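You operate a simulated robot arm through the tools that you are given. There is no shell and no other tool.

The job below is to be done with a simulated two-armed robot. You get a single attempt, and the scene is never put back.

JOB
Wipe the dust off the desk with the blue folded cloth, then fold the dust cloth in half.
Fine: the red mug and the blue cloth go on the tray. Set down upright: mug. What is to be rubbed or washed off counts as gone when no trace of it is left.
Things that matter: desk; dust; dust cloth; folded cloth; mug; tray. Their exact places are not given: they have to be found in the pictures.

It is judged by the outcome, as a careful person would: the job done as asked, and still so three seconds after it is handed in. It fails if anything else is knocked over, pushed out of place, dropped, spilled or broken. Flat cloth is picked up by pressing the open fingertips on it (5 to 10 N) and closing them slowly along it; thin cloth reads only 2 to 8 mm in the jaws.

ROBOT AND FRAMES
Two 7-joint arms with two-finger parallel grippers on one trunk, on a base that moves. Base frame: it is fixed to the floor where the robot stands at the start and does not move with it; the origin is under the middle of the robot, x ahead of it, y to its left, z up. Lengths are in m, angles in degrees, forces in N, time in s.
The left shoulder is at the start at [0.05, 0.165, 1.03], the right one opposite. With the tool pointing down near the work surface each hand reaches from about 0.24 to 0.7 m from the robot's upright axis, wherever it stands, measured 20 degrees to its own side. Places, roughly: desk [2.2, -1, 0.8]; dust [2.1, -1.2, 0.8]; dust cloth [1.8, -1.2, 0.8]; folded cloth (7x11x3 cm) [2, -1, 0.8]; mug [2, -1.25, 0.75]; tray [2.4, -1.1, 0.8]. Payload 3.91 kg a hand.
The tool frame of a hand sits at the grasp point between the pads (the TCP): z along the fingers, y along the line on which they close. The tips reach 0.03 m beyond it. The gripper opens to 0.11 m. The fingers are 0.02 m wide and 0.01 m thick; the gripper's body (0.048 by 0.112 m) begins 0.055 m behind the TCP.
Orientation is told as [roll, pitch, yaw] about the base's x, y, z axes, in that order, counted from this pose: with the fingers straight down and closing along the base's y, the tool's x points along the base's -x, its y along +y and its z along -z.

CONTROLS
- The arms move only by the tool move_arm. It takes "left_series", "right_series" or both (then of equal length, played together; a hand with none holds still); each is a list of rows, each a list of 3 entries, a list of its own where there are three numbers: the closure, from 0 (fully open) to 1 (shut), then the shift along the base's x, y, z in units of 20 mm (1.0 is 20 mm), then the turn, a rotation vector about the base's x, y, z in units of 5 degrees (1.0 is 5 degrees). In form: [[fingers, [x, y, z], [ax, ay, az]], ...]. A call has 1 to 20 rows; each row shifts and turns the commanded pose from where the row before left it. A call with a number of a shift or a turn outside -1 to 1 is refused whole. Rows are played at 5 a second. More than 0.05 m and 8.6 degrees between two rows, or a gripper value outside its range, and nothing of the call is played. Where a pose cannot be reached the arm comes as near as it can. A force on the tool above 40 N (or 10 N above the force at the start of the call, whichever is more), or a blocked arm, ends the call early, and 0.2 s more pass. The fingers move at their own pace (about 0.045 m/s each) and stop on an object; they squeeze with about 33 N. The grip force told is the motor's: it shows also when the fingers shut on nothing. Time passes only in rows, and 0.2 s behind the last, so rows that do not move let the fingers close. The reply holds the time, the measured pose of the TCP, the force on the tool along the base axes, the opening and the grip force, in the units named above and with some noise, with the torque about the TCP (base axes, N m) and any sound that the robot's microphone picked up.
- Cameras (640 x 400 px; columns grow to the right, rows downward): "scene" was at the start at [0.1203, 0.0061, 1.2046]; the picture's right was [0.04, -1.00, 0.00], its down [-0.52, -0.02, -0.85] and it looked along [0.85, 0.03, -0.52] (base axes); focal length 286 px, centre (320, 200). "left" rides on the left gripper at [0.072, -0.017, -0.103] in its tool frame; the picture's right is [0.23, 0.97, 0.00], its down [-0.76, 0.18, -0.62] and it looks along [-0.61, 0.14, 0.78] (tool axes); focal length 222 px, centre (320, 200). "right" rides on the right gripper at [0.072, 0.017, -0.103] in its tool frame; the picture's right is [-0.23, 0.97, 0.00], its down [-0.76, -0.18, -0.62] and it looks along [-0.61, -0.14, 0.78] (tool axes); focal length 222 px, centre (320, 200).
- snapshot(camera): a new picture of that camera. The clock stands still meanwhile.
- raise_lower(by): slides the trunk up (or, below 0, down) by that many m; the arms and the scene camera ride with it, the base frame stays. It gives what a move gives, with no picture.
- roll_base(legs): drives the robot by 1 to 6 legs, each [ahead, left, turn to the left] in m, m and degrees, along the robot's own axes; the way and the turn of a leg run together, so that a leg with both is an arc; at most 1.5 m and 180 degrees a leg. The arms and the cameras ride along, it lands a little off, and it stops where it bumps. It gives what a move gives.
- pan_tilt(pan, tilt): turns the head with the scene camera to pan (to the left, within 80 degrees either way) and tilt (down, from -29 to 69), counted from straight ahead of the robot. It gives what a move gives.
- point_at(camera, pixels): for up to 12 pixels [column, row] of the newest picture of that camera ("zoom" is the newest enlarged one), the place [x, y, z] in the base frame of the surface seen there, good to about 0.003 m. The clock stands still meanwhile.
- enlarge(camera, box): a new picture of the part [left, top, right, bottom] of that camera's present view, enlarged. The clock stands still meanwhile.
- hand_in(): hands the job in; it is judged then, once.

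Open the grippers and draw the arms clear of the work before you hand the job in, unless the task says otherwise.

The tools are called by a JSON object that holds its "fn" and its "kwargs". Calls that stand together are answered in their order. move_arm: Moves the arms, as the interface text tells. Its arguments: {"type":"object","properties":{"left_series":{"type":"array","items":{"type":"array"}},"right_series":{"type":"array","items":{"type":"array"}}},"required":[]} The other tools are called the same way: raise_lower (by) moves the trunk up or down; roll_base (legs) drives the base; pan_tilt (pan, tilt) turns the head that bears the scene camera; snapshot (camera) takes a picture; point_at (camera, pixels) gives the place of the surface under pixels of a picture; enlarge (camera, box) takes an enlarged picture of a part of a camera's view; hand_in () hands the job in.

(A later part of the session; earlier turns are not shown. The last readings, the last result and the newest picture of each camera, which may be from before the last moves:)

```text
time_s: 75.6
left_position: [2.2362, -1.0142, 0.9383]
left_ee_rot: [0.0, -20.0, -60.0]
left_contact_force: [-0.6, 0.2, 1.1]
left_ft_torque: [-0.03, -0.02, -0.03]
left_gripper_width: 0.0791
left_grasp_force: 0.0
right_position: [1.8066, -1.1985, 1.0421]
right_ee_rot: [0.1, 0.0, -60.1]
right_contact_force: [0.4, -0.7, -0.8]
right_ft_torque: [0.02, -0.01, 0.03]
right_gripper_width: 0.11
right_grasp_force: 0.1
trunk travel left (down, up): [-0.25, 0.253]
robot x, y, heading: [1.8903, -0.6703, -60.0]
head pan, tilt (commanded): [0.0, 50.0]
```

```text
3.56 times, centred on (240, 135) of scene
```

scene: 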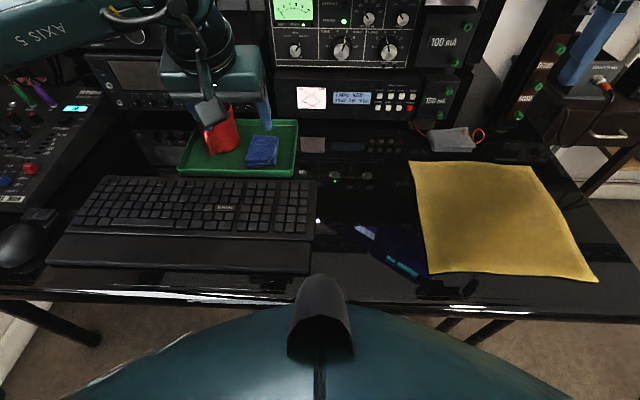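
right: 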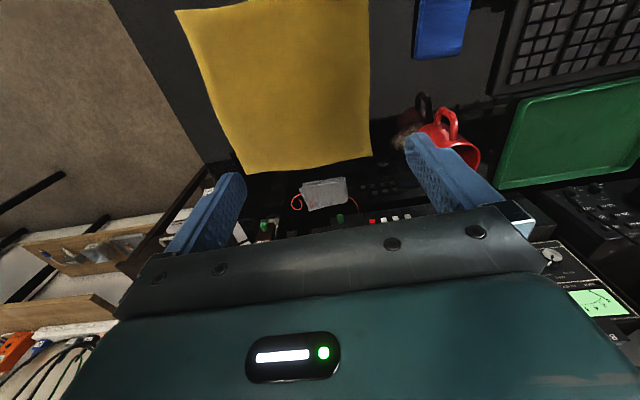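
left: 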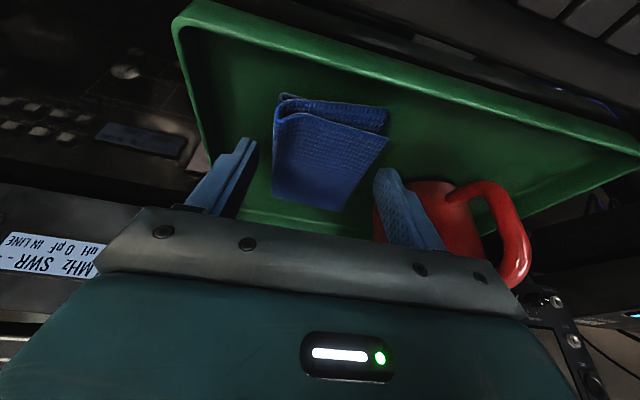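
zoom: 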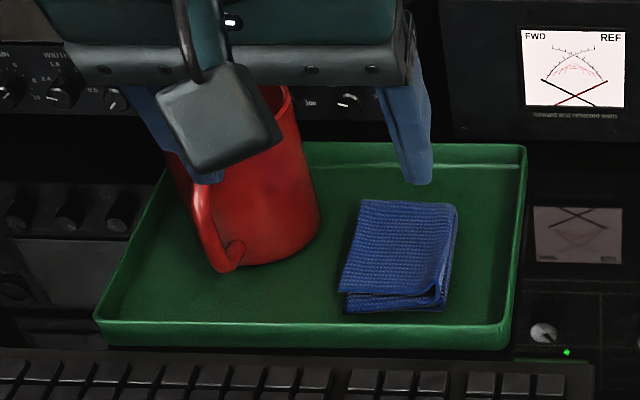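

Mug and blue cloth both rest on the tray. Now for the yellow cloth: I straighten the left hand to vertical while raising and drawing it back, before shifting the base to the right.

{"fn": "move_arm", "kwargs": {"left_series": [[0.28, [-0.5, 0.866, 0.6], [0, 0, 0]], [0.28, [-0.5, 0.866, 0.6], [0.866, 0.5, 0]], [0.28, [-0.5, 0.866, 0.6], [0.866, 0.5, 0]], [0.28, [-0.5, 0.866, 0.6], [0.866, 0.5, 0]], [0.28, [0, 0, 0.6], [0.866, 0.5, 0]], [0.28, [0, 0, 0], [0, 0, 0]]]}}

{"fn": "roll_base", "kwargs": {"legs": [[-0.05, 0, 0], [0, -0.25, 0]]}}

{"fn": "snapshot", "kwargs": {"camera": "scene"}}

```text
time_s: 77.0
left_position: [2.1951, -0.9456, 0.9977]
left_ee_rot: [0.0, 0.1, -60.0]
left_contact_force: [-0.5, -0.1, -0.1]
left_ft_torque: [-0.01, 0.01, 0.0]
left_gripper_width: 0.0795
left_grasp_force: 0.0
right_position: [1.808, -1.1995, 1.0445]
right_ee_rot: [0.1, -0.1, -60.1]
right_contact_force: [0.3, 0.2, 0.0]
right_ft_torque: [0.01, 0.01, -0.02]
right_gripper_width: 0.11
right_grasp_force: 0.3
trunk travel left (down, up): [-0.25, 0.253]
robot x, y, heading: [1.8906, -0.6703, -60.3]
head pan, tilt (commanded): [0.0, 50.0]
```

```text
time_s: 80.3
left_position: [1.9528, -1.027, 0.9971]
left_ee_rot: [0.0, 0.0, -60.3]
left_contact_force: [0.2, -0.1, -0.1]
left_ft_torque: [0.04, 0.02, 0.01]
left_gripper_width: 0.0795
left_grasp_force: 0.1
right_position: [1.5638, -1.2783, 1.0441]
right_ee_rot: [0.0, 0.1, -60.3]
right_contact_force: [-0.8, 0.1, 0.4]
right_ft_torque: [-0.03, -0.03, 0.0]
right_gripper_width: 0.11
right_grasp_force: 0.0
trunk travel left (down, up): [-0.25, 0.253]
robot x, y, heading: [1.6485, -0.7509, -60.4]
head pan, tilt (commanded): [0.0, 50.0]
```

```text
taken
```

scene: 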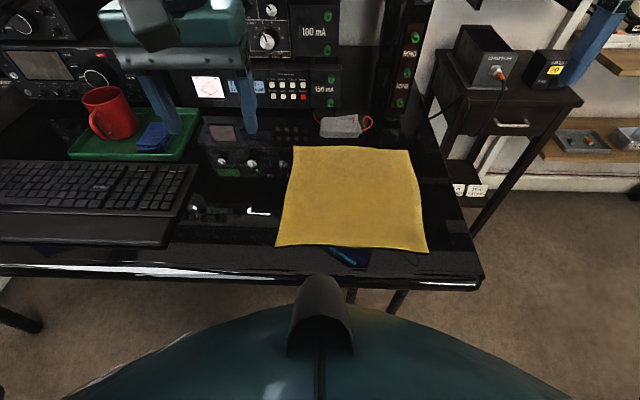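

The robot now faces the yellow cloth: corners near (276,247), (428,251), (410,152), (292,147). I enlarge and measure corners and edges.

{"fn": "enlarge", "kwargs": {"camera": "scene", "box": [260, 130, 450, 270]}}

{"fn": "point_at", "kwargs": {"camera": "scene", "pixels": [[277, 246], [427, 250], [409, 153], [293, 148], [350, 246], [350, 149], [285, 200], [420, 205], [345, 200], [320, 220], [345, 262], [440, 230]]}}

```text
2.86 times, centred on (355, 200) of scene
```

zoom: 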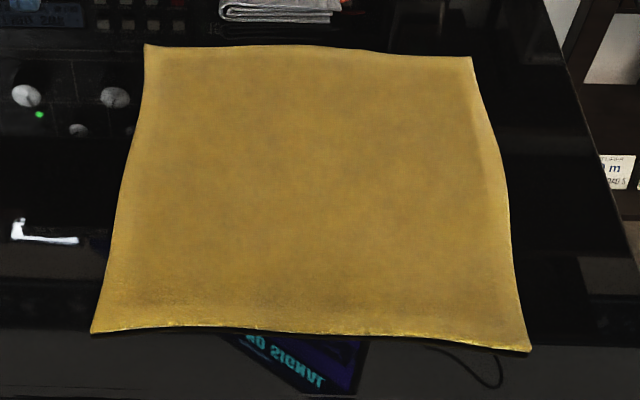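

```text
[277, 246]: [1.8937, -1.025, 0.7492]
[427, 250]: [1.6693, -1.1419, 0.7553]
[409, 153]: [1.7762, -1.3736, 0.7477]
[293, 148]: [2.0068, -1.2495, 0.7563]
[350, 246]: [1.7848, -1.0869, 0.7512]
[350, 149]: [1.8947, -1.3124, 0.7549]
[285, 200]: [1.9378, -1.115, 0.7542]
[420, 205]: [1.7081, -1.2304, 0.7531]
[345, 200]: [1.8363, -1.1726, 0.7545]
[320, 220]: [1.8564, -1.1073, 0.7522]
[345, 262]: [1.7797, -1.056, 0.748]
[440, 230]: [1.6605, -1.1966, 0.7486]
```

The yellow cloth is about 0.255 m square with corners P1[1.892,-1.026], P2[1.670,-1.142], P3[1.778,-1.372], P4[2.006,-1.250]. I bring both hands above its near corners (inset 25 mm and 14 mm) with fingers narrowed to about 38 mm.

{"fn": "move_arm", "kwargs": {"left_series": [[0.3, [-0.349, -0.104, -0.759], [0, 0, -0.5]], [0.4, [-0.349, -0.104, -0.759], [0, 0, 0]], [0.5, [-0.349, -0.104, -0.759], [0, 0, 0]], [0.6, [-0.349, -0.104, -0.759], [0, 0, 0]], [0.655, [-0.349, -0.104, -0.759], [0, 0, 0]], [0.655, [-0.349, -0.104, -0.759], [0, 0, 0]], [0.655, [-0.349, -0.104, -0.759], [0, 0, 0]], [0.655, [-0.349, -0.104, -0.759], [0, 0, 0]], [0.655, [-0.349, -0.104, -0.759], [0, 0, 0]], [0.655, [-0.349, -0.104, -0.759], [0, 0, 0]], [0.655, [-0.349, -0.104, -0.759], [0, 0, 0]], [0.655, [0, 0, 0], [0, 0, 0]]], "right_series": [[0.1, [0.613, 0.6145, -0.973], [0, 0, -0.5]], [0.2, [0.613, 0.6145, -0.973], [0, 0, 0]], [0.3, [0.613, 0.6145, -0.973], [0, 0, 0]], [0.4, [0.613, 0.6145, -0.973], [0, 0, 0]], [0.5, [0.613, 0.6145, -0.973], [0, 0, 0]], [0.6, [0.613, 0.6145, -0.973], [0, 0, 0]], [0.655, [0.613, 0.6145, -0.973], [0, 0, 0]], [0.655, [0.613, 0.6145, -0.973], [0, 0, 0]], [0.655, [0.613, 0.6145, -0.973], [0, 0, 0]], [0.655, [0.613, 0.6145, -0.973], [0, 0, 0]], [0.655, [0.613, 0.6145, -0.973], [0, 0, 0]], [0.655, [0, 0, 0], [0, 0, 0]]]}}

{"fn": "snapshot", "kwargs": {"camera": "scene"}}

{"fn": "snapshot", "kwargs": {"camera": "left"}}

{"fn": "snapshot", "kwargs": {"camera": "right"}}

```text
time_s: 82.9
left_position: [1.8755, -1.0508, 0.831]
left_ee_rot: [0.0, 0.0, -62.8]
left_contact_force: [-0.7, 0.6, -0.5]
left_ft_torque: [0.01, -0.03, 0.04]
left_gripper_width: 0.0381
left_grasp_force: 0.1
right_position: [1.6998, -1.1439, 0.8294]
right_ee_rot: [0.0, -0.1, -62.8]
right_contact_force: [-1.5, 0.4, 0.0]
right_ft_torque: [0.02, -0.01, 0.03]
right_gripper_width: 0.038
right_grasp_force: 0.1
trunk travel left (down, up): [-0.25, 0.253]
robot x, y, heading: [1.65, -0.7513, -60.4]
head pan, tilt (commanded): [0.0, 50.0]
```

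```text
taken
```

scene: 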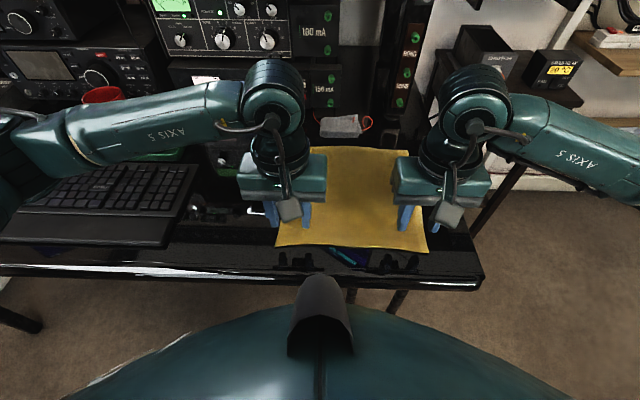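

```text
taken
```

left: 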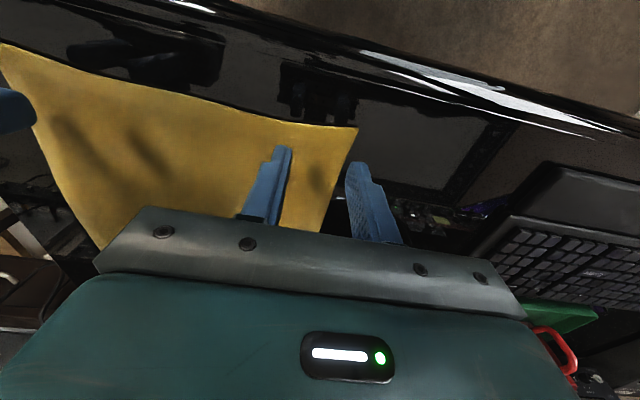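

```text
taken
```

right: 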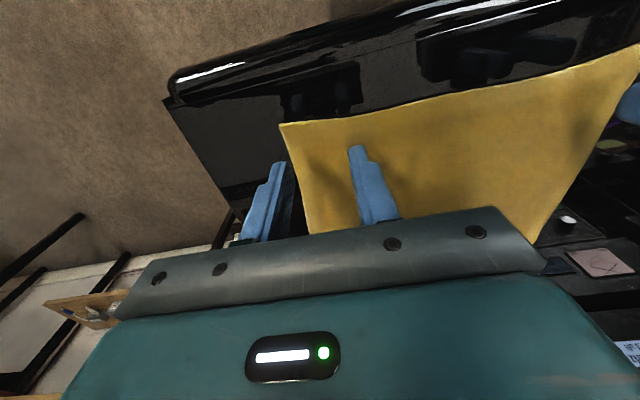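

Both grasp points land on the cloth about 14 mm inside the near edge and 28 mm from the side edges (left corner at (357,128), right corner at (281,125)). I shift 4 mm inward, narrow to 34 mm and lower close to the cloth.

{"fn": "move_arm", "kwargs": {"left_series": [[0.69, [-0.18, -0.09, -0.7], [0, 0, 0]], [0.69, [0, 0, -0.7], [0, 0, 0]], [0.69, [0, 0, -0.7], [0, 0, 0]], [0.69, [0, 0, -0.1], [0, 0, 0]], [0.69, [0, 0, 0], [0, 0, 0]]], "right_series": [[0.69, [0.18, 0.09, -0.7], [0, 0, 0]], [0.69, [0, 0, -0.7], [0, 0, 0]], [0.69, [0, 0, -0.65], [0, 0, 0]], [0.69, [0, 0, 0], [0, 0, 0]], [0.69, [0, 0, 0], [0, 0, 0]]]}}

{"fn": "snapshot", "kwargs": {"camera": "left"}}

{"fn": "snapshot", "kwargs": {"camera": "right"}}

```text
time_s: 84.1
left_position: [1.8718, -1.0514, 0.7871]
left_ee_rot: [0.1, 0.0, -62.7]
left_contact_force: [0.2, -0.3, 0.0]
left_ft_torque: [0.0, -0.02, 0.01]
left_gripper_width: 0.034
left_grasp_force: 0.1
right_position: [1.7029, -1.1424, 0.7867]
right_ee_rot: [0.0, 0.1, -62.8]
right_contact_force: [-0.2, 0.6, -0.8]
right_ft_torque: [-0.01, 0.0, 0.03]
right_gripper_width: 0.0342
right_grasp_force: 0.1
trunk travel left (down, up): [-0.25, 0.253]
robot x, y, heading: [1.6534, -0.7545, -60.4]
head pan, tilt (commanded): [0.0, 50.0]
```

```text
taken
```

left: 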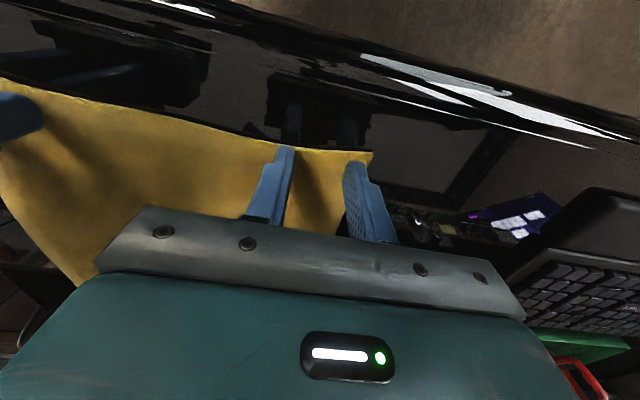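

```text
taken
```

right: 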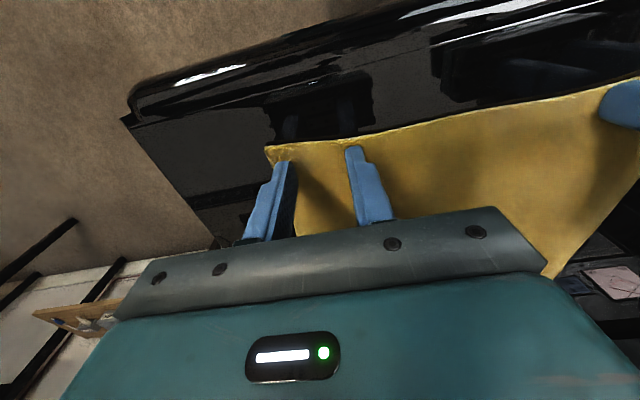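

Fingertips are about 3 mm above the cloth, fully inside its corners; the left hand sits right at the near edge, so I shift it 4 mm inward. Then both hands go down in 1 mm steps to feel contact.

{"fn": "move_arm", "kwargs": {"left_series": [[0.69, [0.09, -0.18, 0], [0, 0, 0]], [0.69, [0, 0, -0.05], [0, 0, 0]], [0.69, [0, 0, -0.05], [0, 0, 0]], [0.69, [0, 0, -0.05], [0, 0, 0]], [0.69, [0, 0, 0], [0, 0, 0]]], "right_series": [[0.69, [0, 0, 0], [0, 0, 0]], [0.69, [0, 0, -0.05], [0, 0, 0]], [0.69, [0, 0, -0.05], [0, 0, 0]], [0.69, [0, 0, -0.05], [0, 0, 0]], [0.69, [0, 0, 0], [0, 0, 0]]]}}

```text
time_s: 85.3
left_position: [1.8739, -1.0554, 0.7853]
left_ee_rot: [0.0, 0.0, -62.8]
left_contact_force: [-0.3, 0.5, 2.6]
left_ft_torque: [0.02, 0.01, 0.0]
left_gripper_width: 0.0343
left_grasp_force: 0.1
right_position: [1.703, -1.1419, 0.7852]
right_ee_rot: [0.1, -0.1, -62.9]
right_contact_force: [0.5, -0.2, 0.4]
right_ft_torque: [0.01, 0.02, -0.01]
right_gripper_width: 0.0338
right_grasp_force: 0.0
trunk travel left (down, up): [-0.25, 0.253]
robot x, y, heading: [1.6496, -0.7476, -60.1]
head pan, tilt (commanded): [0.0, 50.0]
```

The left hand feels 2.6 N, the right nearly none. I press on: left 0.7 mm, right 1.5 mm.

{"fn": "move_arm", "kwargs": {"left_series": [[0.69, [0, 0, -0.035], [0, 0, 0]], [0.69, [0, 0, 0], [0, 0, 0]], [0.69, [0, 0, 0], [0, 0, 0]]], "right_series": [[0.69, [0, 0, -0.04], [0, 0, 0]], [0.69, [0, 0, -0.035], [0, 0, 0]], [0.69, [0, 0, 0], [0, 0, 0]]]}}

```text
time_s: 86.1
left_position: [1.8747, -1.0555, 0.7833]
left_ee_rot: [-0.1, -0.1, -62.8]
left_contact_force: [-1.7, -0.1, 4.4]
left_ft_torque: [-0.01, 0.0, 0.02]
left_gripper_width: 0.0342
left_grasp_force: 0.0
right_position: [1.7028, -1.1416, 0.7837]
right_ee_rot: [0.0, -0.1, -62.8]
right_contact_force: [0.8, 0.1, 2.7]
right_ft_torque: [0.04, -0.03, 0.03]
right_gripper_width: 0.0343
right_grasp_force: 0.1
trunk travel left (down, up): [-0.25, 0.253]
robot x, y, heading: [1.6482, -0.7522, -60.2]
head pan, tilt (commanded): [0.0, 50.0]
```

Forces are 4.4 N and 2.7 N. I press a little more, to about 7 N each.

{"fn": "move_arm", "kwargs": {"left_series": [[0.69, [0, 0, -0.03], [0, 0, 0]], [0.69, [0, 0, 0], [0, 0, 0]], [0.69, [0, 0, 0], [0, 0, 0]]], "right_series": [[0.69, [0, 0, -0.03], [0, 0, 0]], [0.69, [0, 0, -0.03], [0, 0, 0]], [0.69, [0, 0, 0], [0, 0, 0]]]}}

```text
time_s: 86.9
left_position: [1.8734, -1.0548, 0.7823]
left_ee_rot: [0.0, -0.1, -62.9]
left_contact_force: [-1.5, -2.4, 8.4]
left_ft_torque: [-0.05, 0.04, 0.03]
left_gripper_width: 0.0339
left_grasp_force: 0.0
right_position: [1.7026, -1.1407, 0.7831]
right_ee_rot: [0.0, -0.2, -62.8]
right_contact_force: [0.4, 0.6, 7.5]
right_ft_torque: [0.01, 0.04, 0.0]
right_gripper_width: 0.034
right_grasp_force: 0.0
trunk travel left (down, up): [-0.25, 0.253]
robot x, y, heading: [1.651, -0.7528, -60.5]
head pan, tilt (commanded): [0.0, 50.0]
```

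Both hands press about 8 N. I close the fingers slowly along the cloth, 2 mm per row.

{"fn": "move_arm", "kwargs": {"left_series": [[0.71, [0, 0, 0], [0, 0, 0]], [0.73, [0, 0, 0], [0, 0, 0]], [0.75, [0, 0, 0], [0, 0, 0]], [0.77, [0, 0, 0], [0, 0, 0]], [0.79, [0, 0, 0], [0, 0, 0]], [0.81, [0, 0, 0], [0, 0, 0]], [0.83, [0, 0, 0], [0, 0, 0]], [0.85, [0, 0, 0], [0, 0, 0]], [0.87, [0, 0, 0], [0, 0, 0]], [0.89, [0, 0, 0], [0, 0, 0]], [0.91, [0, 0, 0], [0, 0, 0]], [0.93, [0, 0, 0], [0, 0, 0]], [0.95, [0, 0, 0], [0, 0, 0]], [0.97, [0, 0, 0], [0, 0, 0]], [1, [0, 0, 0], [0, 0, 0]], [1, [0, 0, 0], [0, 0, 0]]], "right_series": [[0.71, [0, 0, 0], [0, 0, 0]], [0.73, [0, 0, 0], [0, 0, 0]], [0.75, [0, 0, 0], [0, 0, 0]], [0.77, [0, 0, 0], [0, 0, 0]], [0.79, [0, 0, 0], [0, 0, 0]], [0.81, [0, 0, 0], [0, 0, 0]], [0.83, [0, 0, 0], [0, 0, 0]], [0.85, [0, 0, 0], [0, 0, 0]], [0.87, [0, 0, 0], [0, 0, 0]], [0.89, [0, 0, 0], [0, 0, 0]], [0.91, [0, 0, 0], [0, 0, 0]], [0.93, [0, 0, 0], [0, 0, 0]], [0.95, [0, 0, 0], [0, 0, 0]], [0.97, [0, 0, 0], [0, 0, 0]], [1, [0, 0, 0], [0, 0, 0]], [1, [0, 0, 0], [0, 0, 0]]]}}

{"fn": "snapshot", "kwargs": {"camera": "left"}}

{"fn": "snapshot", "kwargs": {"camera": "right"}}

{"fn": "snapshot", "kwargs": {"camera": "scene"}}

```text
time_s: 90.3
left_position: [1.8746, -1.055, 0.7826]
left_ee_rot: [0.0, -0.1, -62.8]
left_contact_force: [-4.4, -2.1, 10.2]
left_ft_torque: [-0.08, 0.11, 0.03]
left_gripper_width: 0.0037
left_grasp_force: 33.4
right_position: [1.7031, -1.1419, 0.7836]
right_ee_rot: [-0.1, -0.1, -62.7]
right_contact_force: [3.5, 2.1, 10.4]
right_ft_torque: [0.05, -0.11, 0.0]
right_gripper_width: 0.0036
right_grasp_force: 33.4
trunk travel left (down, up): [-0.25, 0.253]
robot x, y, heading: [1.6497, -0.7533, -60.1]
head pan, tilt (commanded): [0.0, 50.0]
```

```text
taken
```

left: 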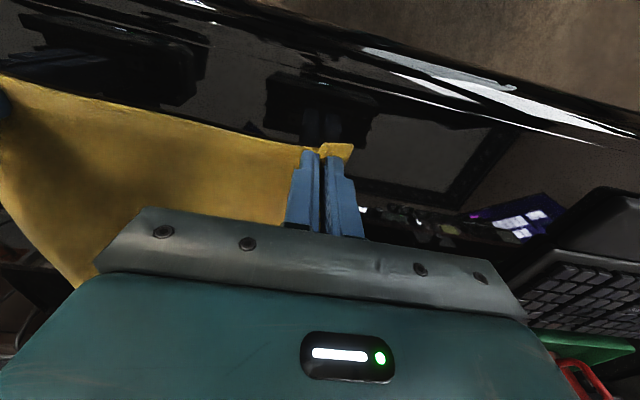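

```text
taken
```

right: 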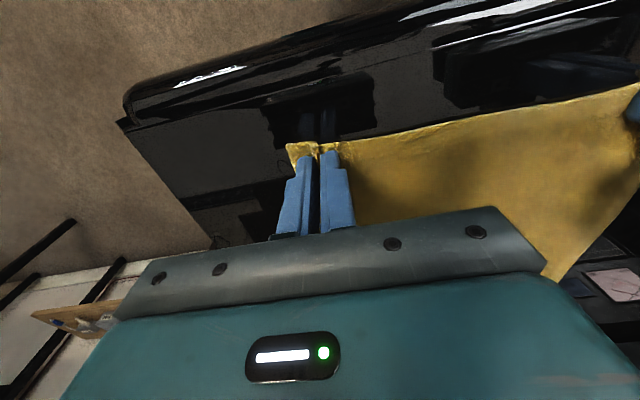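

```text
taken
```

scene: 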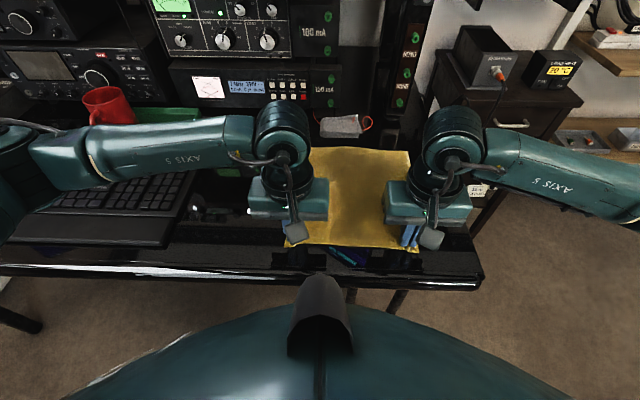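

Both hands pinch cloth (3.7 and 3.6 mm). But the fingers hold a 2.8 cm deep strip at the edge, which would double over in the fold, so I open slowly (still pressing) to regrip nearer to the edge.

{"fn": "move_arm", "kwargs": {"left_series": [[0.97, [0, 0, 0], [0, 0, 0]], [0.95, [0, 0, 0], [0, 0, 0]], [0.93, [0, 0, 0], [0, 0, 0]], [0.91, [0, 0, 0], [0, 0, 0]], [0.89, [0, 0, 0], [0, 0, 0]], [0.87, [0, 0, 0], [0, 0, 0]], [0.85, [0, 0, 0], [0, 0, 0]], [0.83, [0, 0, 0], [0, 0, 0]], [0.81, [0, 0, 0], [0, 0, 0]], [0.79, [0, 0, 0], [0, 0, 0]], [0.77, [0, 0, 0], [0, 0, 0]], [0.75, [0, 0, 0], [0, 0, 0]], [0.73, [0, 0, 0], [0, 0, 0]], [0.71, [0, 0, 0], [0, 0, 0]], [0.69, [0, 0, 0], [0, 0, 0]], [0.69, [0, 0, 0], [0, 0, 0]]], "right_series": [[0.97, [0, 0, 0], [0, 0, 0]], [0.95, [0, 0, 0], [0, 0, 0]], [0.93, [0, 0, 0], [0, 0, 0]], [0.91, [0, 0, 0], [0, 0, 0]], [0.89, [0, 0, 0], [0, 0, 0]], [0.87, [0, 0, 0], [0, 0, 0]], [0.85, [0, 0, 0], [0, 0, 0]], [0.83, [0, 0, 0], [0, 0, 0]], [0.81, [0, 0, 0], [0, 0, 0]], [0.79, [0, 0, 0], [0, 0, 0]], [0.77, [0, 0, 0], [0, 0, 0]], [0.75, [0, 0, 0], [0, 0, 0]], [0.73, [0, 0, 0], [0, 0, 0]], [0.71, [0, 0, 0], [0, 0, 0]], [0.69, [0, 0, 0], [0, 0, 0]], [0.69, [0, 0, 0], [0, 0, 0]]]}}

{"fn": "snapshot", "kwargs": {"camera": "left"}}

{"fn": "snapshot", "kwargs": {"camera": "right"}}

```text
time_s: 93.7
left_position: [1.8737, -1.0545, 0.7832]
left_ee_rot: [0.0, -0.1, -62.7]
left_contact_force: [-0.6, -0.5, 9.5]
left_ft_torque: [-0.02, 0.02, 0.0]
left_gripper_width: 0.0303
left_grasp_force: 0.0
right_position: [1.7023, -1.1414, 0.7834]
right_ee_rot: [0.0, -0.1, -62.8]
right_contact_force: [0.6, 1.1, 10.0]
right_ft_torque: [0.01, -0.04, 0.01]
right_gripper_width: 0.0294
right_grasp_force: 0.1
trunk travel left (down, up): [-0.25, 0.253]
robot x, y, heading: [1.6534, -0.7498, -60.4]
head pan, tilt (commanded): [0.0, 50.0]
```

```text
taken
```

left: 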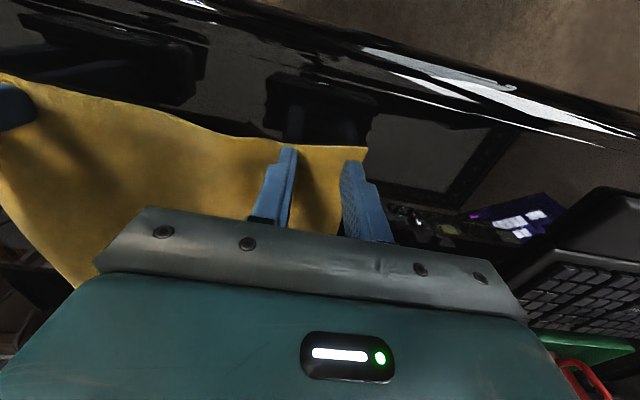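

```text
taken
```

right: 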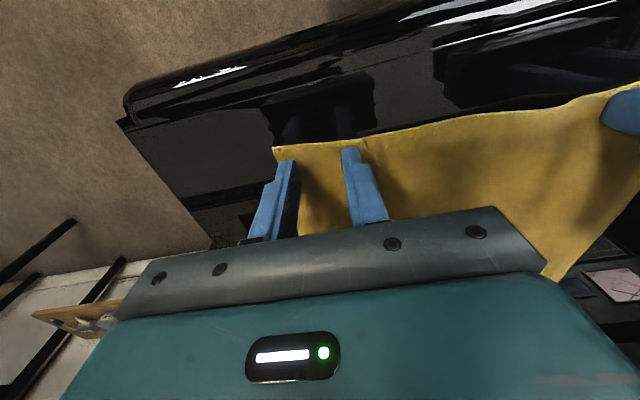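

Opening while pressing spread the cloth back out well. I measure where the near edge lies relative to the fingers.

{"fn": "point_at", "kwargs": {"camera": "left", "pixels": [[320, 150], [362, 152], [270, 148], [325, 200], [200, 135]]}}

{"fn": "point_at", "kwargs": {"camera": "right", "pixels": [[320, 146], [277, 152], [390, 133], [320, 200], [480, 120]]}}

```text
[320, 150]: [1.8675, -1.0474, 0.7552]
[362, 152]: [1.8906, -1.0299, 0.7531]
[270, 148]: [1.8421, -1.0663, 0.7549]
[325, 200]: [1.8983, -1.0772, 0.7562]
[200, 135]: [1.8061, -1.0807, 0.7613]
```

```text
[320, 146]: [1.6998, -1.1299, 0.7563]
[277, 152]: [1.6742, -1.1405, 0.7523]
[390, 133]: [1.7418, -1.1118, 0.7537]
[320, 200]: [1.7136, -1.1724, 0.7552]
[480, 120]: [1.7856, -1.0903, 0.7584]
```

The near edge is 1.1 cm (left) and 1.4 cm (right) from the finger centres. I lift 5 mm, move both hands toward the edge by 12 and 15 mm, narrow to 25 mm, and lower again.

{"fn": "move_arm", "kwargs": {"left_series": [[0.69, [0, 0, 0.25], [0, 0, 0]], [0.73, [-0.27, 0.535, 0], [0, 0, 0]], [0.77, [0, 0, 0], [0, 0, 0]], [0.77, [0, 0, -0.1], [0, 0, 0]], [0.77, [0, 0, -0.05], [0, 0, 0]], [0.77, [0, 0, -0.05], [0, 0, 0]], [0.77, [0, 0, 0], [0, 0, 0]]], "right_series": [[0.69, [0, 0, 0.25], [0, 0, 0]], [0.73, [-0.34, 0.67, 0], [0, 0, 0]], [0.77, [0, 0, 0], [0, 0, 0]], [0.77, [0, 0, -0.1], [0, 0, 0]], [0.77, [0, 0, -0.05], [0, 0, 0]], [0.77, [0, 0, -0.05], [0, 0, 0]], [0.77, [0, 0, 0], [0, 0, 0]]]}}

{"fn": "snapshot", "kwargs": {"camera": "left"}}

{"fn": "snapshot", "kwargs": {"camera": "right"}}

```text
time_s: 95.3
left_position: [1.8689, -1.0453, 0.7839]
left_ee_rot: [0.0, -0.1, -62.7]
left_contact_force: [0.7, 1.0, 3.5]
left_ft_torque: [-0.01, -0.03, 0.06]
left_gripper_width: 0.0255
left_grasp_force: 0.0
right_position: [1.6952, -1.1285, 0.7833]
right_ee_rot: [0.0, -0.1, -62.8]
right_contact_force: [-0.3, 0.3, 3.2]
right_ft_torque: [-0.03, 0.04, 0.0]
right_gripper_width: 0.0252
right_grasp_force: 0.1
trunk travel left (down, up): [-0.25, 0.253]
robot x, y, heading: [1.6483, -0.7453, -60.0]
head pan, tilt (commanded): [0.0, 50.0]
```

```text
taken
```

left: 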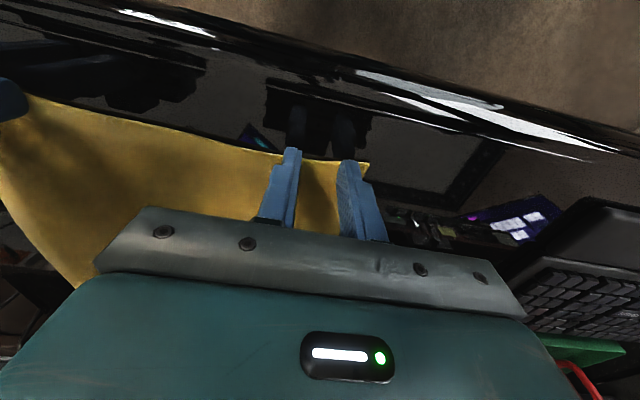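

```text
taken
```

right: 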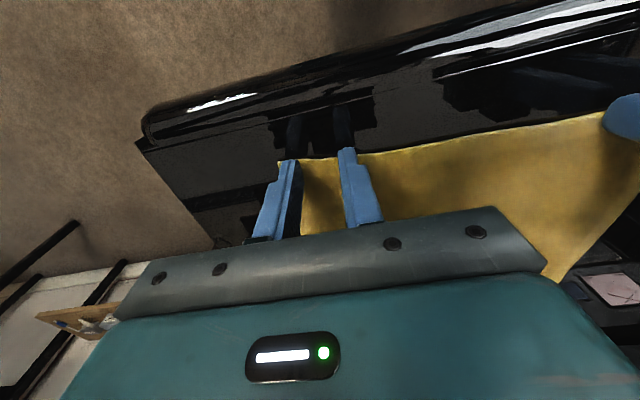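

The near edge now runs across the middle of the fingertips (row 160 in both hand views), so about 1 cm is under them. I press on to about 8 N.

{"fn": "move_arm", "kwargs": {"left_series": [[0.77, [0, 0, -0.03], [0, 0, 0]], [0.77, [0, 0, -0.02], [0, 0, 0]], [0.77, [0, 0, 0], [0, 0, 0]]], "right_series": [[0.77, [0, 0, -0.03], [0, 0, 0]], [0.77, [0, 0, -0.02], [0, 0, 0]], [0.77, [0, 0, 0], [0, 0, 0]]]}}

```text
time_s: 96.1
left_position: [1.8692, -1.0447, 0.7831]
left_ee_rot: [0.0, -0.1, -62.8]
left_contact_force: [0.8, 0.9, 9.5]
left_ft_torque: [0.02, -0.06, 0.0]
left_gripper_width: 0.0255
left_grasp_force: 0.1
right_position: [1.6959, -1.1277, 0.7838]
right_ee_rot: [0.0, -0.1, -62.8]
right_contact_force: [2.0, -1.5, 5.2]
right_ft_torque: [-0.11, 0.02, 0.02]
right_gripper_width: 0.0253
right_grasp_force: 0.0
trunk travel left (down, up): [-0.25, 0.253]
robot x, y, heading: [1.6482, -0.7504, -60.4]
head pan, tilt (commanded): [0.0, 50.0]
```

Forces are 9.5 N and 5.2 N. I press the right hand 0.4 mm more and close both slowly.

{"fn": "move_arm", "kwargs": {"left_series": [[0.77, [0, 0, 0], [0, 0, 0]], [0.79, [0, 0, 0], [0, 0, 0]], [0.81, [0, 0, 0], [0, 0, 0]], [0.83, [0, 0, 0], [0, 0, 0]], [0.85, [0, 0, 0], [0, 0, 0]], [0.87, [0, 0, 0], [0, 0, 0]], [0.89, [0, 0, 0], [0, 0, 0]], [0.91, [0, 0, 0], [0, 0, 0]], [0.93, [0, 0, 0], [0, 0, 0]], [0.95, [0, 0, 0], [0, 0, 0]], [0.97, [0, 0, 0], [0, 0, 0]], [1, [0, 0, 0], [0, 0, 0]], [1, [0, 0, 0], [0, 0, 0]]], "right_series": [[0.77, [0, 0, -0.02], [0, 0, 0]], [0.79, [0, 0, 0], [0, 0, 0]], [0.81, [0, 0, 0], [0, 0, 0]], [0.83, [0, 0, 0], [0, 0, 0]], [0.85, [0, 0, 0], [0, 0, 0]], [0.87, [0, 0, 0], [0, 0, 0]], [0.89, [0, 0, 0], [0, 0, 0]], [0.91, [0, 0, 0], [0, 0, 0]], [0.93, [0, 0, 0], [0, 0, 0]], [0.95, [0, 0, 0], [0, 0, 0]], [0.97, [0, 0, 0], [0, 0, 0]], [1, [0, 0, 0], [0, 0, 0]], [1, [0, 0, 0], [0, 0, 0]]]}}

{"fn": "snapshot", "kwargs": {"camera": "left"}}

{"fn": "snapshot", "kwargs": {"camera": "right"}}

```text
time_s: 98.9
left_position: [1.8676, -1.0435, 0.782]
left_ee_rot: [-0.1, -0.1, -62.8]
left_contact_force: [-2.5, -0.9, 10.9]
left_ft_torque: [-0.09, 0.07, -0.02]
left_gripper_width: 0.0023
left_grasp_force: 32.9
right_position: [1.6948, -1.1282, 0.7828]
right_ee_rot: [0.0, -0.2, -62.8]
right_contact_force: [2.7, 0.7, 9.2]
right_ft_torque: [-0.02, -0.11, 0.02]
right_gripper_width: 0.0034
right_grasp_force: 32.5
trunk travel left (down, up): [-0.25, 0.253]
robot x, y, heading: [1.6539, -0.7501, -60.4]
head pan, tilt (commanded): [0.0, 50.0]
```

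```text
taken
```

left: 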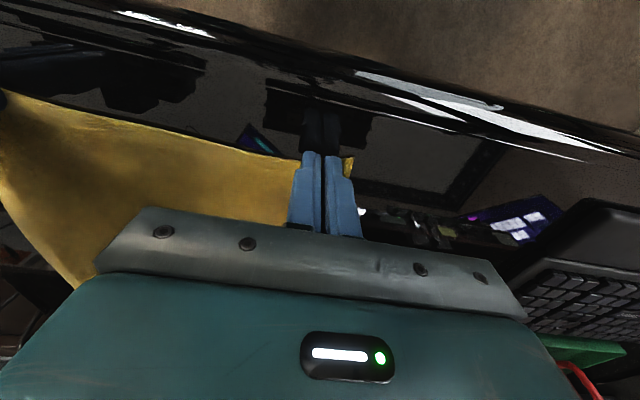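

```text
taken
```

right: 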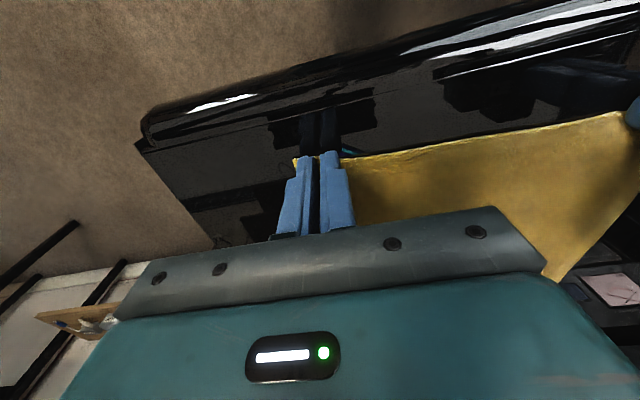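

Readings 2.3 mm and 3.4 mm with 33 N. I lift both hands 25 mm to see whether the cloth comes along.

{"fn": "move_arm", "kwargs": {"left_series": [[1, [0, 0, 0.25], [0, 0, 0]], [1, [0, 0, 0.5], [0, 0, 0]], [1, [0, 0, 0.5], [0, 0, 0]], [1, [0, 0, 0], [0, 0, 0]]], "right_series": [[1, [0, 0, 0.25], [0, 0, 0]], [1, [0, 0, 0.5], [0, 0, 0]], [1, [0, 0, 0.5], [0, 0, 0]], [1, [0, 0, 0], [0, 0, 0]]]}}

{"fn": "snapshot", "kwargs": {"camera": "left"}}

{"fn": "snapshot", "kwargs": {"camera": "right"}}

{"fn": "enlarge", "kwargs": {"camera": "scene", "box": [240, 130, 460, 280]}}

```text
time_s: 99.9
left_position: [1.8691, -1.0441, 0.8077]
left_ee_rot: [0.0, -0.1, -62.8]
left_contact_force: [-1.4, -0.3, -0.4]
left_ft_torque: [-0.01, 0.09, -0.01]
left_gripper_width: 0.0019
left_grasp_force: 33.1
right_position: [1.6947, -1.1276, 0.8069]
right_ee_rot: [0.0, 0.0, -62.8]
right_contact_force: [2.4, 0.7, 0.1]
right_ft_torque: [0.01, -0.07, 0.03]
right_gripper_width: 0.0032
right_grasp_force: 33.5
trunk travel left (down, up): [-0.25, 0.253]
robot x, y, heading: [1.651, -0.7533, -60.3]
head pan, tilt (commanded): [0.0, 50.0]
```

```text
taken
```

left: 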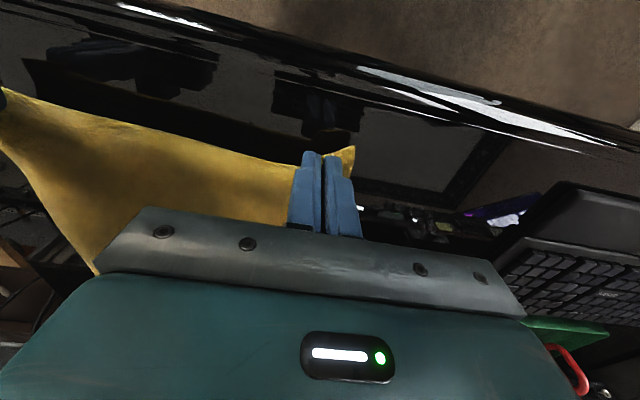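

```text
taken
```

right: 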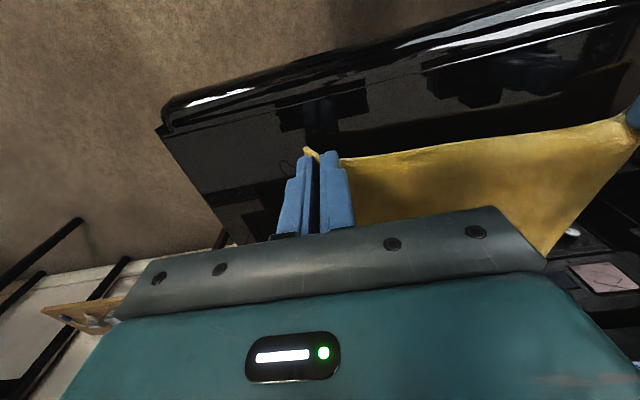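

```text
2.67 times, centred on (350, 205) of scene
```

zoom: 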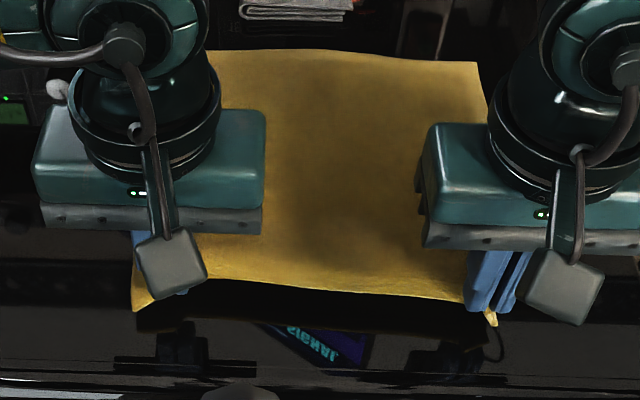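

Both corners rise with the cloth (grips 1.9 and 3.2 mm, 33 N). I now carry the near edge over in an arc; first half of it.

{"fn": "move_arm", "kwargs": {"left_series": [[1, [0.042, -0.089, 0.792], [0, 0, 0]], [1, [0.124, -0.264, 0.764], [0, 0, 0]], [1, [0.2015, -0.4296, 0.707], [0, 0, 0]], [1, [0.2724, -0.5807, 0.6245], [0, 0, 0]], [1, [0.3341, -0.7122, 0.519], [0, 0, 0]], [1, [0.3844, -0.8194, 0.394], [0, 0, 0]], [1, [0.4216, -0.8987, 0.2535], [0, 0, 0]], [1, [0.4444, -0.9474, 0.103], [0, 0, 0]], [1, [0, 0, 0], [0, 0, 0]]], "right_series": [[1, [0.0456, -0.0915, 0.792], [0, 0, 0]], [1, [0.1355, -0.2718, 0.764], [0, 0, 0]], [1, [0.2207, -0.4428, 0.707], [0, 0, 0]], [1, [0.2983, -0.5985, 0.6245], [0, 0, 0]], [1, [0.3658, -0.7341, 0.519], [0, 0, 0]], [1, [0.4209, -0.8445, 0.394], [0, 0, 0]], [1, [0.4616, -0.9262, 0.2535], [0, 0, 0]], [1, [0.4866, -0.9764, 0.103], [0, 0, 0]], [1, [0, 0, 0], [0, 0, 0]]]}}

{"fn": "snapshot", "kwargs": {"camera": "scene"}}

{"fn": "snapshot", "kwargs": {"camera": "left"}}

{"fn": "snapshot", "kwargs": {"camera": "right"}}

```text
time_s: 101.9
left_position: [1.9151, -1.1402, 0.8911]
left_ee_rot: [0.1, -0.1, -62.8]
left_contact_force: [-0.9, -0.7, -0.7]
left_ft_torque: [-0.03, 0.09, 0.02]
left_gripper_width: 0.002
left_grasp_force: 33.4
right_position: [1.7444, -1.2267, 0.89]
right_ee_rot: [0.0, 0.0, -62.8]
right_contact_force: [1.6, 2.1, 0.1]
right_ft_torque: [0.01, -0.05, 0.0]
right_gripper_width: 0.0034
right_grasp_force: 32.6
trunk travel left (down, up): [-0.25, 0.253]
robot x, y, heading: [1.6504, -0.7527, -60.4]
head pan, tilt (commanded): [0.0, 50.0]
```

```text
taken
```

scene: 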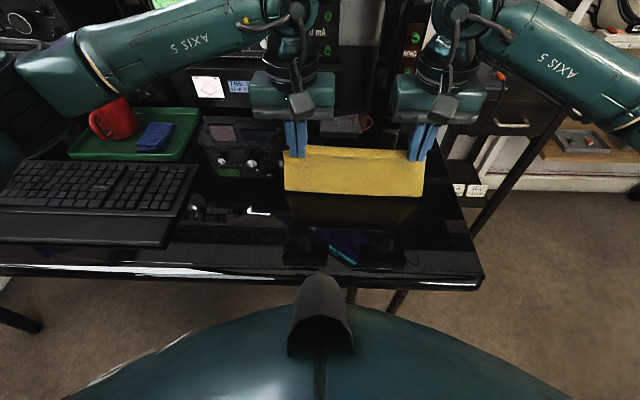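

```text
taken
```

left: 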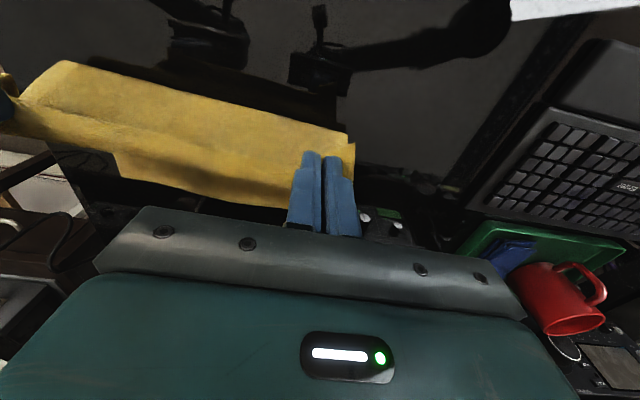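

```text
taken
```

right: 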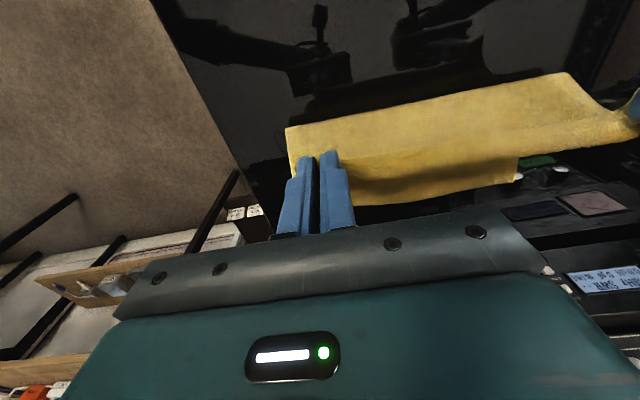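

The cloth follows nicely: flap upright with the crease at row 195. I carry on over the top and down, stopping short of touch-down.

{"fn": "move_arm", "kwargs": {"left_series": [[1, [0.4521, -0.9638, -0.053], [0, 0, 0]], [1, [0.4444, -0.9474, -0.209], [0, 0, 0]], [1, [0.4216, -0.8987, -0.36], [0, 0, 0]], [1, [0.3844, -0.8194, -0.5], [0, 0, 0]], [1, [0.3341, -0.7122, -0.625], [0, 0, 0]], [1, [0.2724, -0.5807, -0.73], [0, 0, 0]], [1, [0.2015, -0.4296, -0.813], [0, 0, 0]], [1, [0, 0, 0], [0, 0, 0]]], "right_series": [[1, [0.495, -0.9933, -0.053], [0, 0, 0]], [1, [0.4866, -0.9764, -0.209], [0, 0, 0]], [1, [0.4616, -0.9262, -0.36], [0, 0, 0]], [1, [0.4209, -0.8445, -0.5], [0, 0, 0]], [1, [0.3658, -0.7341, -0.625], [0, 0, 0]], [1, [0.2983, -0.5985, -0.73], [0, 0, 0]], [1, [0.2207, -0.4428, -0.813], [0, 0, 0]], [1, [0, 0, 0], [0, 0, 0]]]}}

{"fn": "snapshot", "kwargs": {"camera": "scene"}}

{"fn": "snapshot", "kwargs": {"camera": "left"}}

{"fn": "snapshot", "kwargs": {"camera": "right"}}

```text
time_s: 103.7
left_position: [1.9629, -1.2459, 0.8255]
left_ee_rot: [0.1, 0.0, -62.8]
left_contact_force: [-1.1, 0.0, -0.2]
left_ft_torque: [-0.03, 0.02, 0.04]
left_gripper_width: 0.0019
left_grasp_force: 33.3
right_position: [1.7994, -1.3373, 0.8256]
right_ee_rot: [-0.1, -0.2, -62.9]
right_contact_force: [0.3, 0.8, 0.6]
right_ft_torque: [0.04, -0.01, 0.0]
right_gripper_width: 0.0033
right_grasp_force: 32.9
trunk travel left (down, up): [-0.25, 0.253]
robot x, y, heading: [1.6487, -0.7464, -60.1]
head pan, tilt (commanded): [0.0, 50.0]
```

```text
taken
```

scene: 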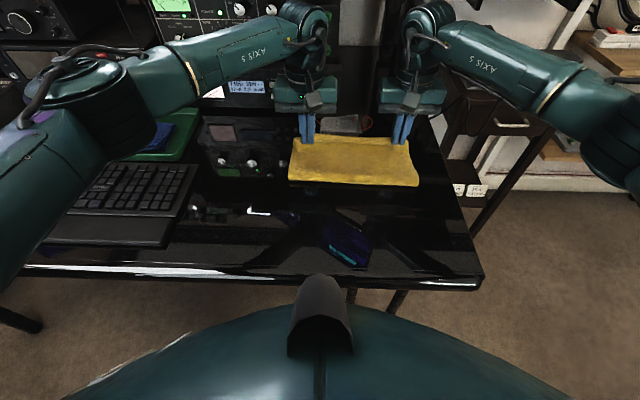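

```text
taken
```

left: 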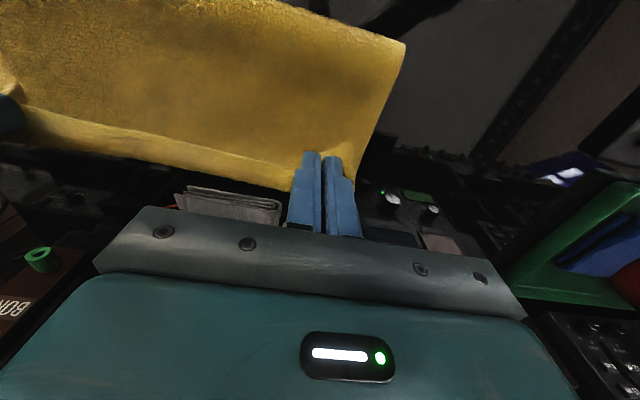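

```text
taken
```

right: 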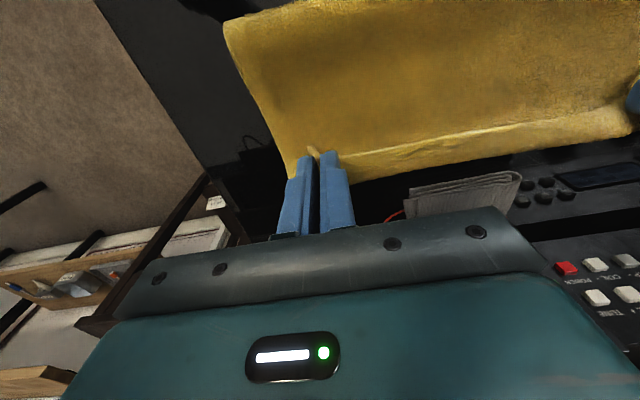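

The flap is nearly laid, the hands 4 cm above the desk near the far edge. I check with an enlarged view whether the lower half stayed in place and where its far edge is.

{"fn": "enlarge", "kwargs": {"camera": "scene", "box": [270, 80, 450, 210]}}

{"fn": "point_at", "kwargs": {"camera": "scene", "pixels": [[290, 181], [416, 185], [350, 184], [293, 150], [412, 150], [350, 145], [350, 165], [350, 137]]}}

```text
3.08 times, centred on (360, 145) of scene
```

zoom: 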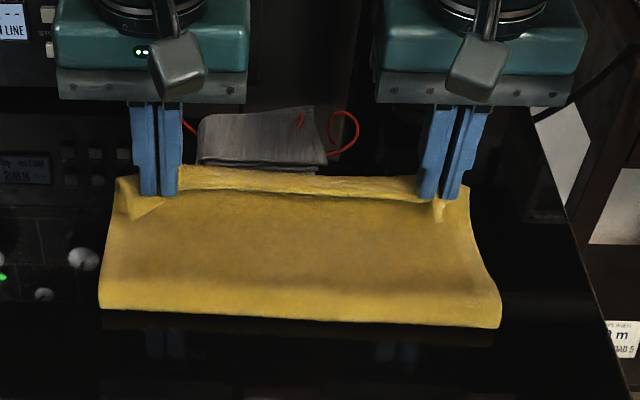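

```text
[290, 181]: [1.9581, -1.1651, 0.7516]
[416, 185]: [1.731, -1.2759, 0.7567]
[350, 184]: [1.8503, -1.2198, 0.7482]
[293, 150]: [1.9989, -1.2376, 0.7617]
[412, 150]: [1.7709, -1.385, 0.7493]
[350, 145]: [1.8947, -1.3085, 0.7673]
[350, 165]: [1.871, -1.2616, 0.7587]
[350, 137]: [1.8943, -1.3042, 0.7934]
```

The crease lies about 0.1 m in front of the far edge and the flap's rim stands up at the fingers. I look closer with the hand cameras for the lower layer's far edge.

{"fn": "enlarge", "kwargs": {"camera": "left", "box": [100, 80, 400, 260]}}

{"fn": "enlarge", "kwargs": {"camera": "right", "box": [260, 80, 560, 260]}}

```text
2.13 times, centred on (250, 170) of left
```

zoom: 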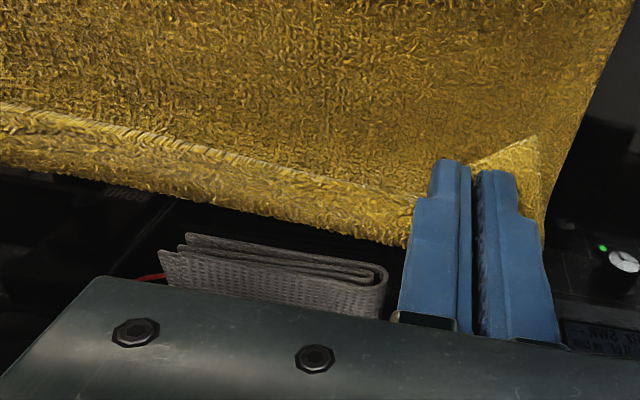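

```text
2.13 times, centred on (410, 170) of right
```

zoom: 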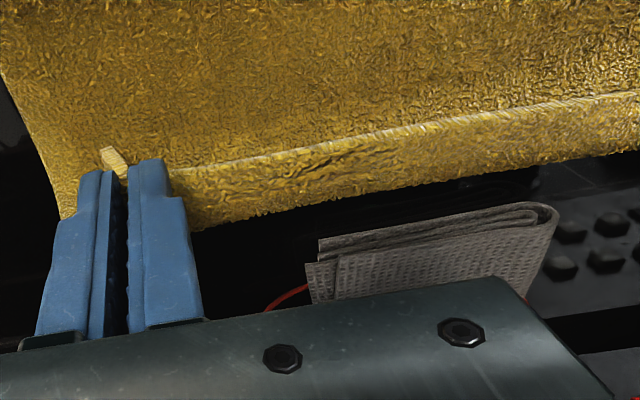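

The flap's hem points back (a 1.5 cm rim), and the crease has crept about 2-3 cm too far forward because of slack in the arc. I run the descent backward to the top of the arc and measure there.

{"fn": "move_arm", "kwargs": {"left_series": [[1, [-0.2015, 0.4296, 0.813], [0, 0, 0]], [1, [-0.2724, 0.5807, 0.73], [0, 0, 0]], [1, [-0.3341, 0.7122, 0.625], [0, 0, 0]], [1, [-0.3844, 0.8194, 0.5], [0, 0, 0]], [1, [-0.4216, 0.8987, 0.36], [0, 0, 0]], [1, [-0.4444, 0.9474, 0.209], [0, 0, 0]], [1, [-0.4521, 0.9638, 0.053], [0, 0, 0]], [1, [0, 0, 0.2], [0, 0, 0]], [1, [0, 0, 0], [0, 0, 0]]], "right_series": [[1, [-0.2207, 0.4428, 0.813], [0, 0, 0]], [1, [-0.2983, 0.5985, 0.73], [0, 0, 0]], [1, [-0.3658, 0.7341, 0.625], [0, 0, 0]], [1, [-0.4209, 0.8445, 0.5], [0, 0, 0]], [1, [-0.4616, 0.9262, 0.36], [0, 0, 0]], [1, [-0.4866, 0.9764, 0.209], [0, 0, 0]], [1, [-0.495, 0.9933, 0.053], [0, 0, 0]], [1, [0, 0, 0.2], [0, 0, 0]], [1, [0, 0, 0], [0, 0, 0]]]}}

{"fn": "enlarge", "kwargs": {"camera": "scene", "box": [260, 80, 450, 220]}}

{"fn": "snapshot", "kwargs": {"camera": "left"}}

{"fn": "snapshot", "kwargs": {"camera": "right"}}

```text
time_s: 105.7
left_position: [1.9137, -1.1403, 0.895]
left_ee_rot: [0.0, 0.1, -62.7]
left_contact_force: [-0.8, -0.4, -0.7]
left_ft_torque: [-0.02, 0.02, -0.03]
left_gripper_width: 0.0018
left_grasp_force: 32.9
right_position: [1.7443, -1.2258, 0.8937]
right_ee_rot: [0.0, 0.0, -62.9]
right_contact_force: [1.2, 0.3, -0.1]
right_ft_torque: [0.02, -0.03, 0.0]
right_gripper_width: 0.0032
right_grasp_force: 33.1
trunk travel left (down, up): [-0.25, 0.253]
robot x, y, heading: [1.6519, -0.7498, -60.6]
head pan, tilt (commanded): [0.0, 50.0]
```

```text
2.86 times, centred on (355, 150) of scene
```

zoom: 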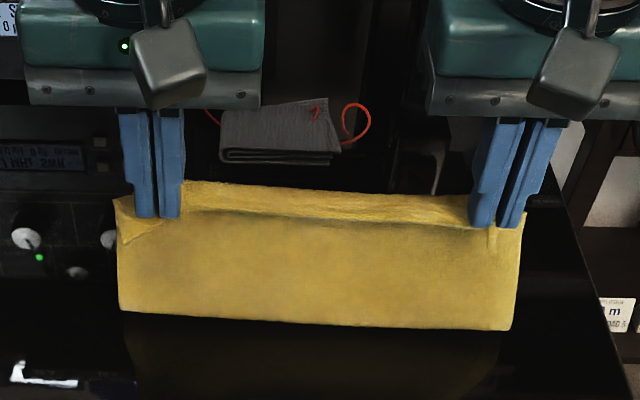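

```text
taken
```

left: 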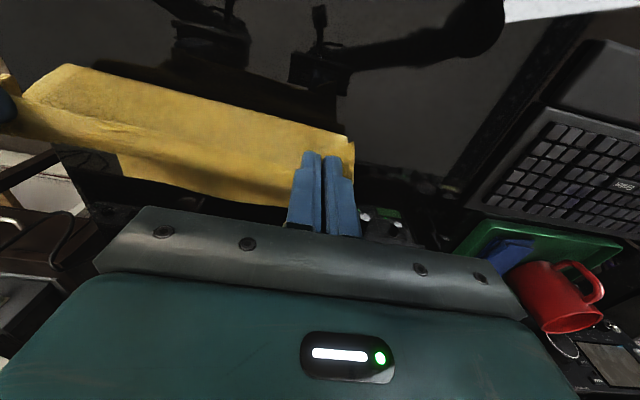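

```text
taken
```

right: 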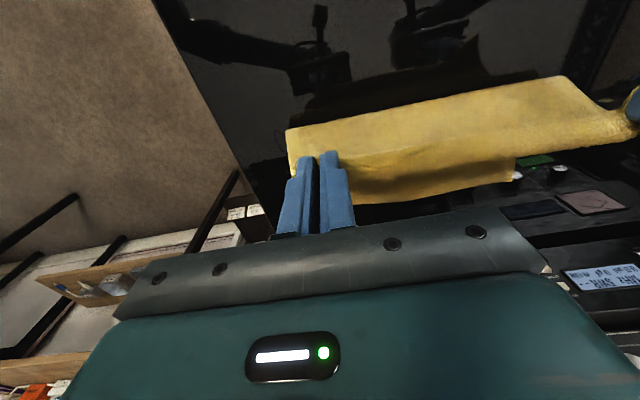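

I measure the crease in the zoom and, in the hand pictures, the cloth's lower far boundary.

{"fn": "point_at", "kwargs": {"camera": "zoom", "pixels": [[125, 310], [510, 326], [320, 322], [320, 270], [320, 215], [320, 190]]}}

{"fn": "point_at", "kwargs": {"camera": "left", "pixels": [[250, 195], [180, 180], [123, 173], [200, 120], [200, 150], [70, 70]]}}

{"fn": "point_at", "kwargs": {"camera": "right", "pixels": [[400, 197], [460, 190], [514, 180], [450, 120], [450, 150], [560, 80]]}}

```text
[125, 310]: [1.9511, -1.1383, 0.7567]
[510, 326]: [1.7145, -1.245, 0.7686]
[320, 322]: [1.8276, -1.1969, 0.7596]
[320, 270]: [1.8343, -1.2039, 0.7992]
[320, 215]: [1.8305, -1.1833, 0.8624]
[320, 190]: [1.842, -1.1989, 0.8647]
```

```text
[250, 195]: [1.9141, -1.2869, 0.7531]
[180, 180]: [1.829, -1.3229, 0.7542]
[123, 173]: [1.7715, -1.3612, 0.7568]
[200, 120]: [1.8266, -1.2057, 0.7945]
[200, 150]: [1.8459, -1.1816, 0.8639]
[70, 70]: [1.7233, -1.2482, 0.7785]
```

```text
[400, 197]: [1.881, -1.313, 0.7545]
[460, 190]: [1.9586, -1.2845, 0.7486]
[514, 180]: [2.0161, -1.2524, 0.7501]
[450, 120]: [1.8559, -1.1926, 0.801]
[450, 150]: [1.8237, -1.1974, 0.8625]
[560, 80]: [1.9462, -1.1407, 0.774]
```

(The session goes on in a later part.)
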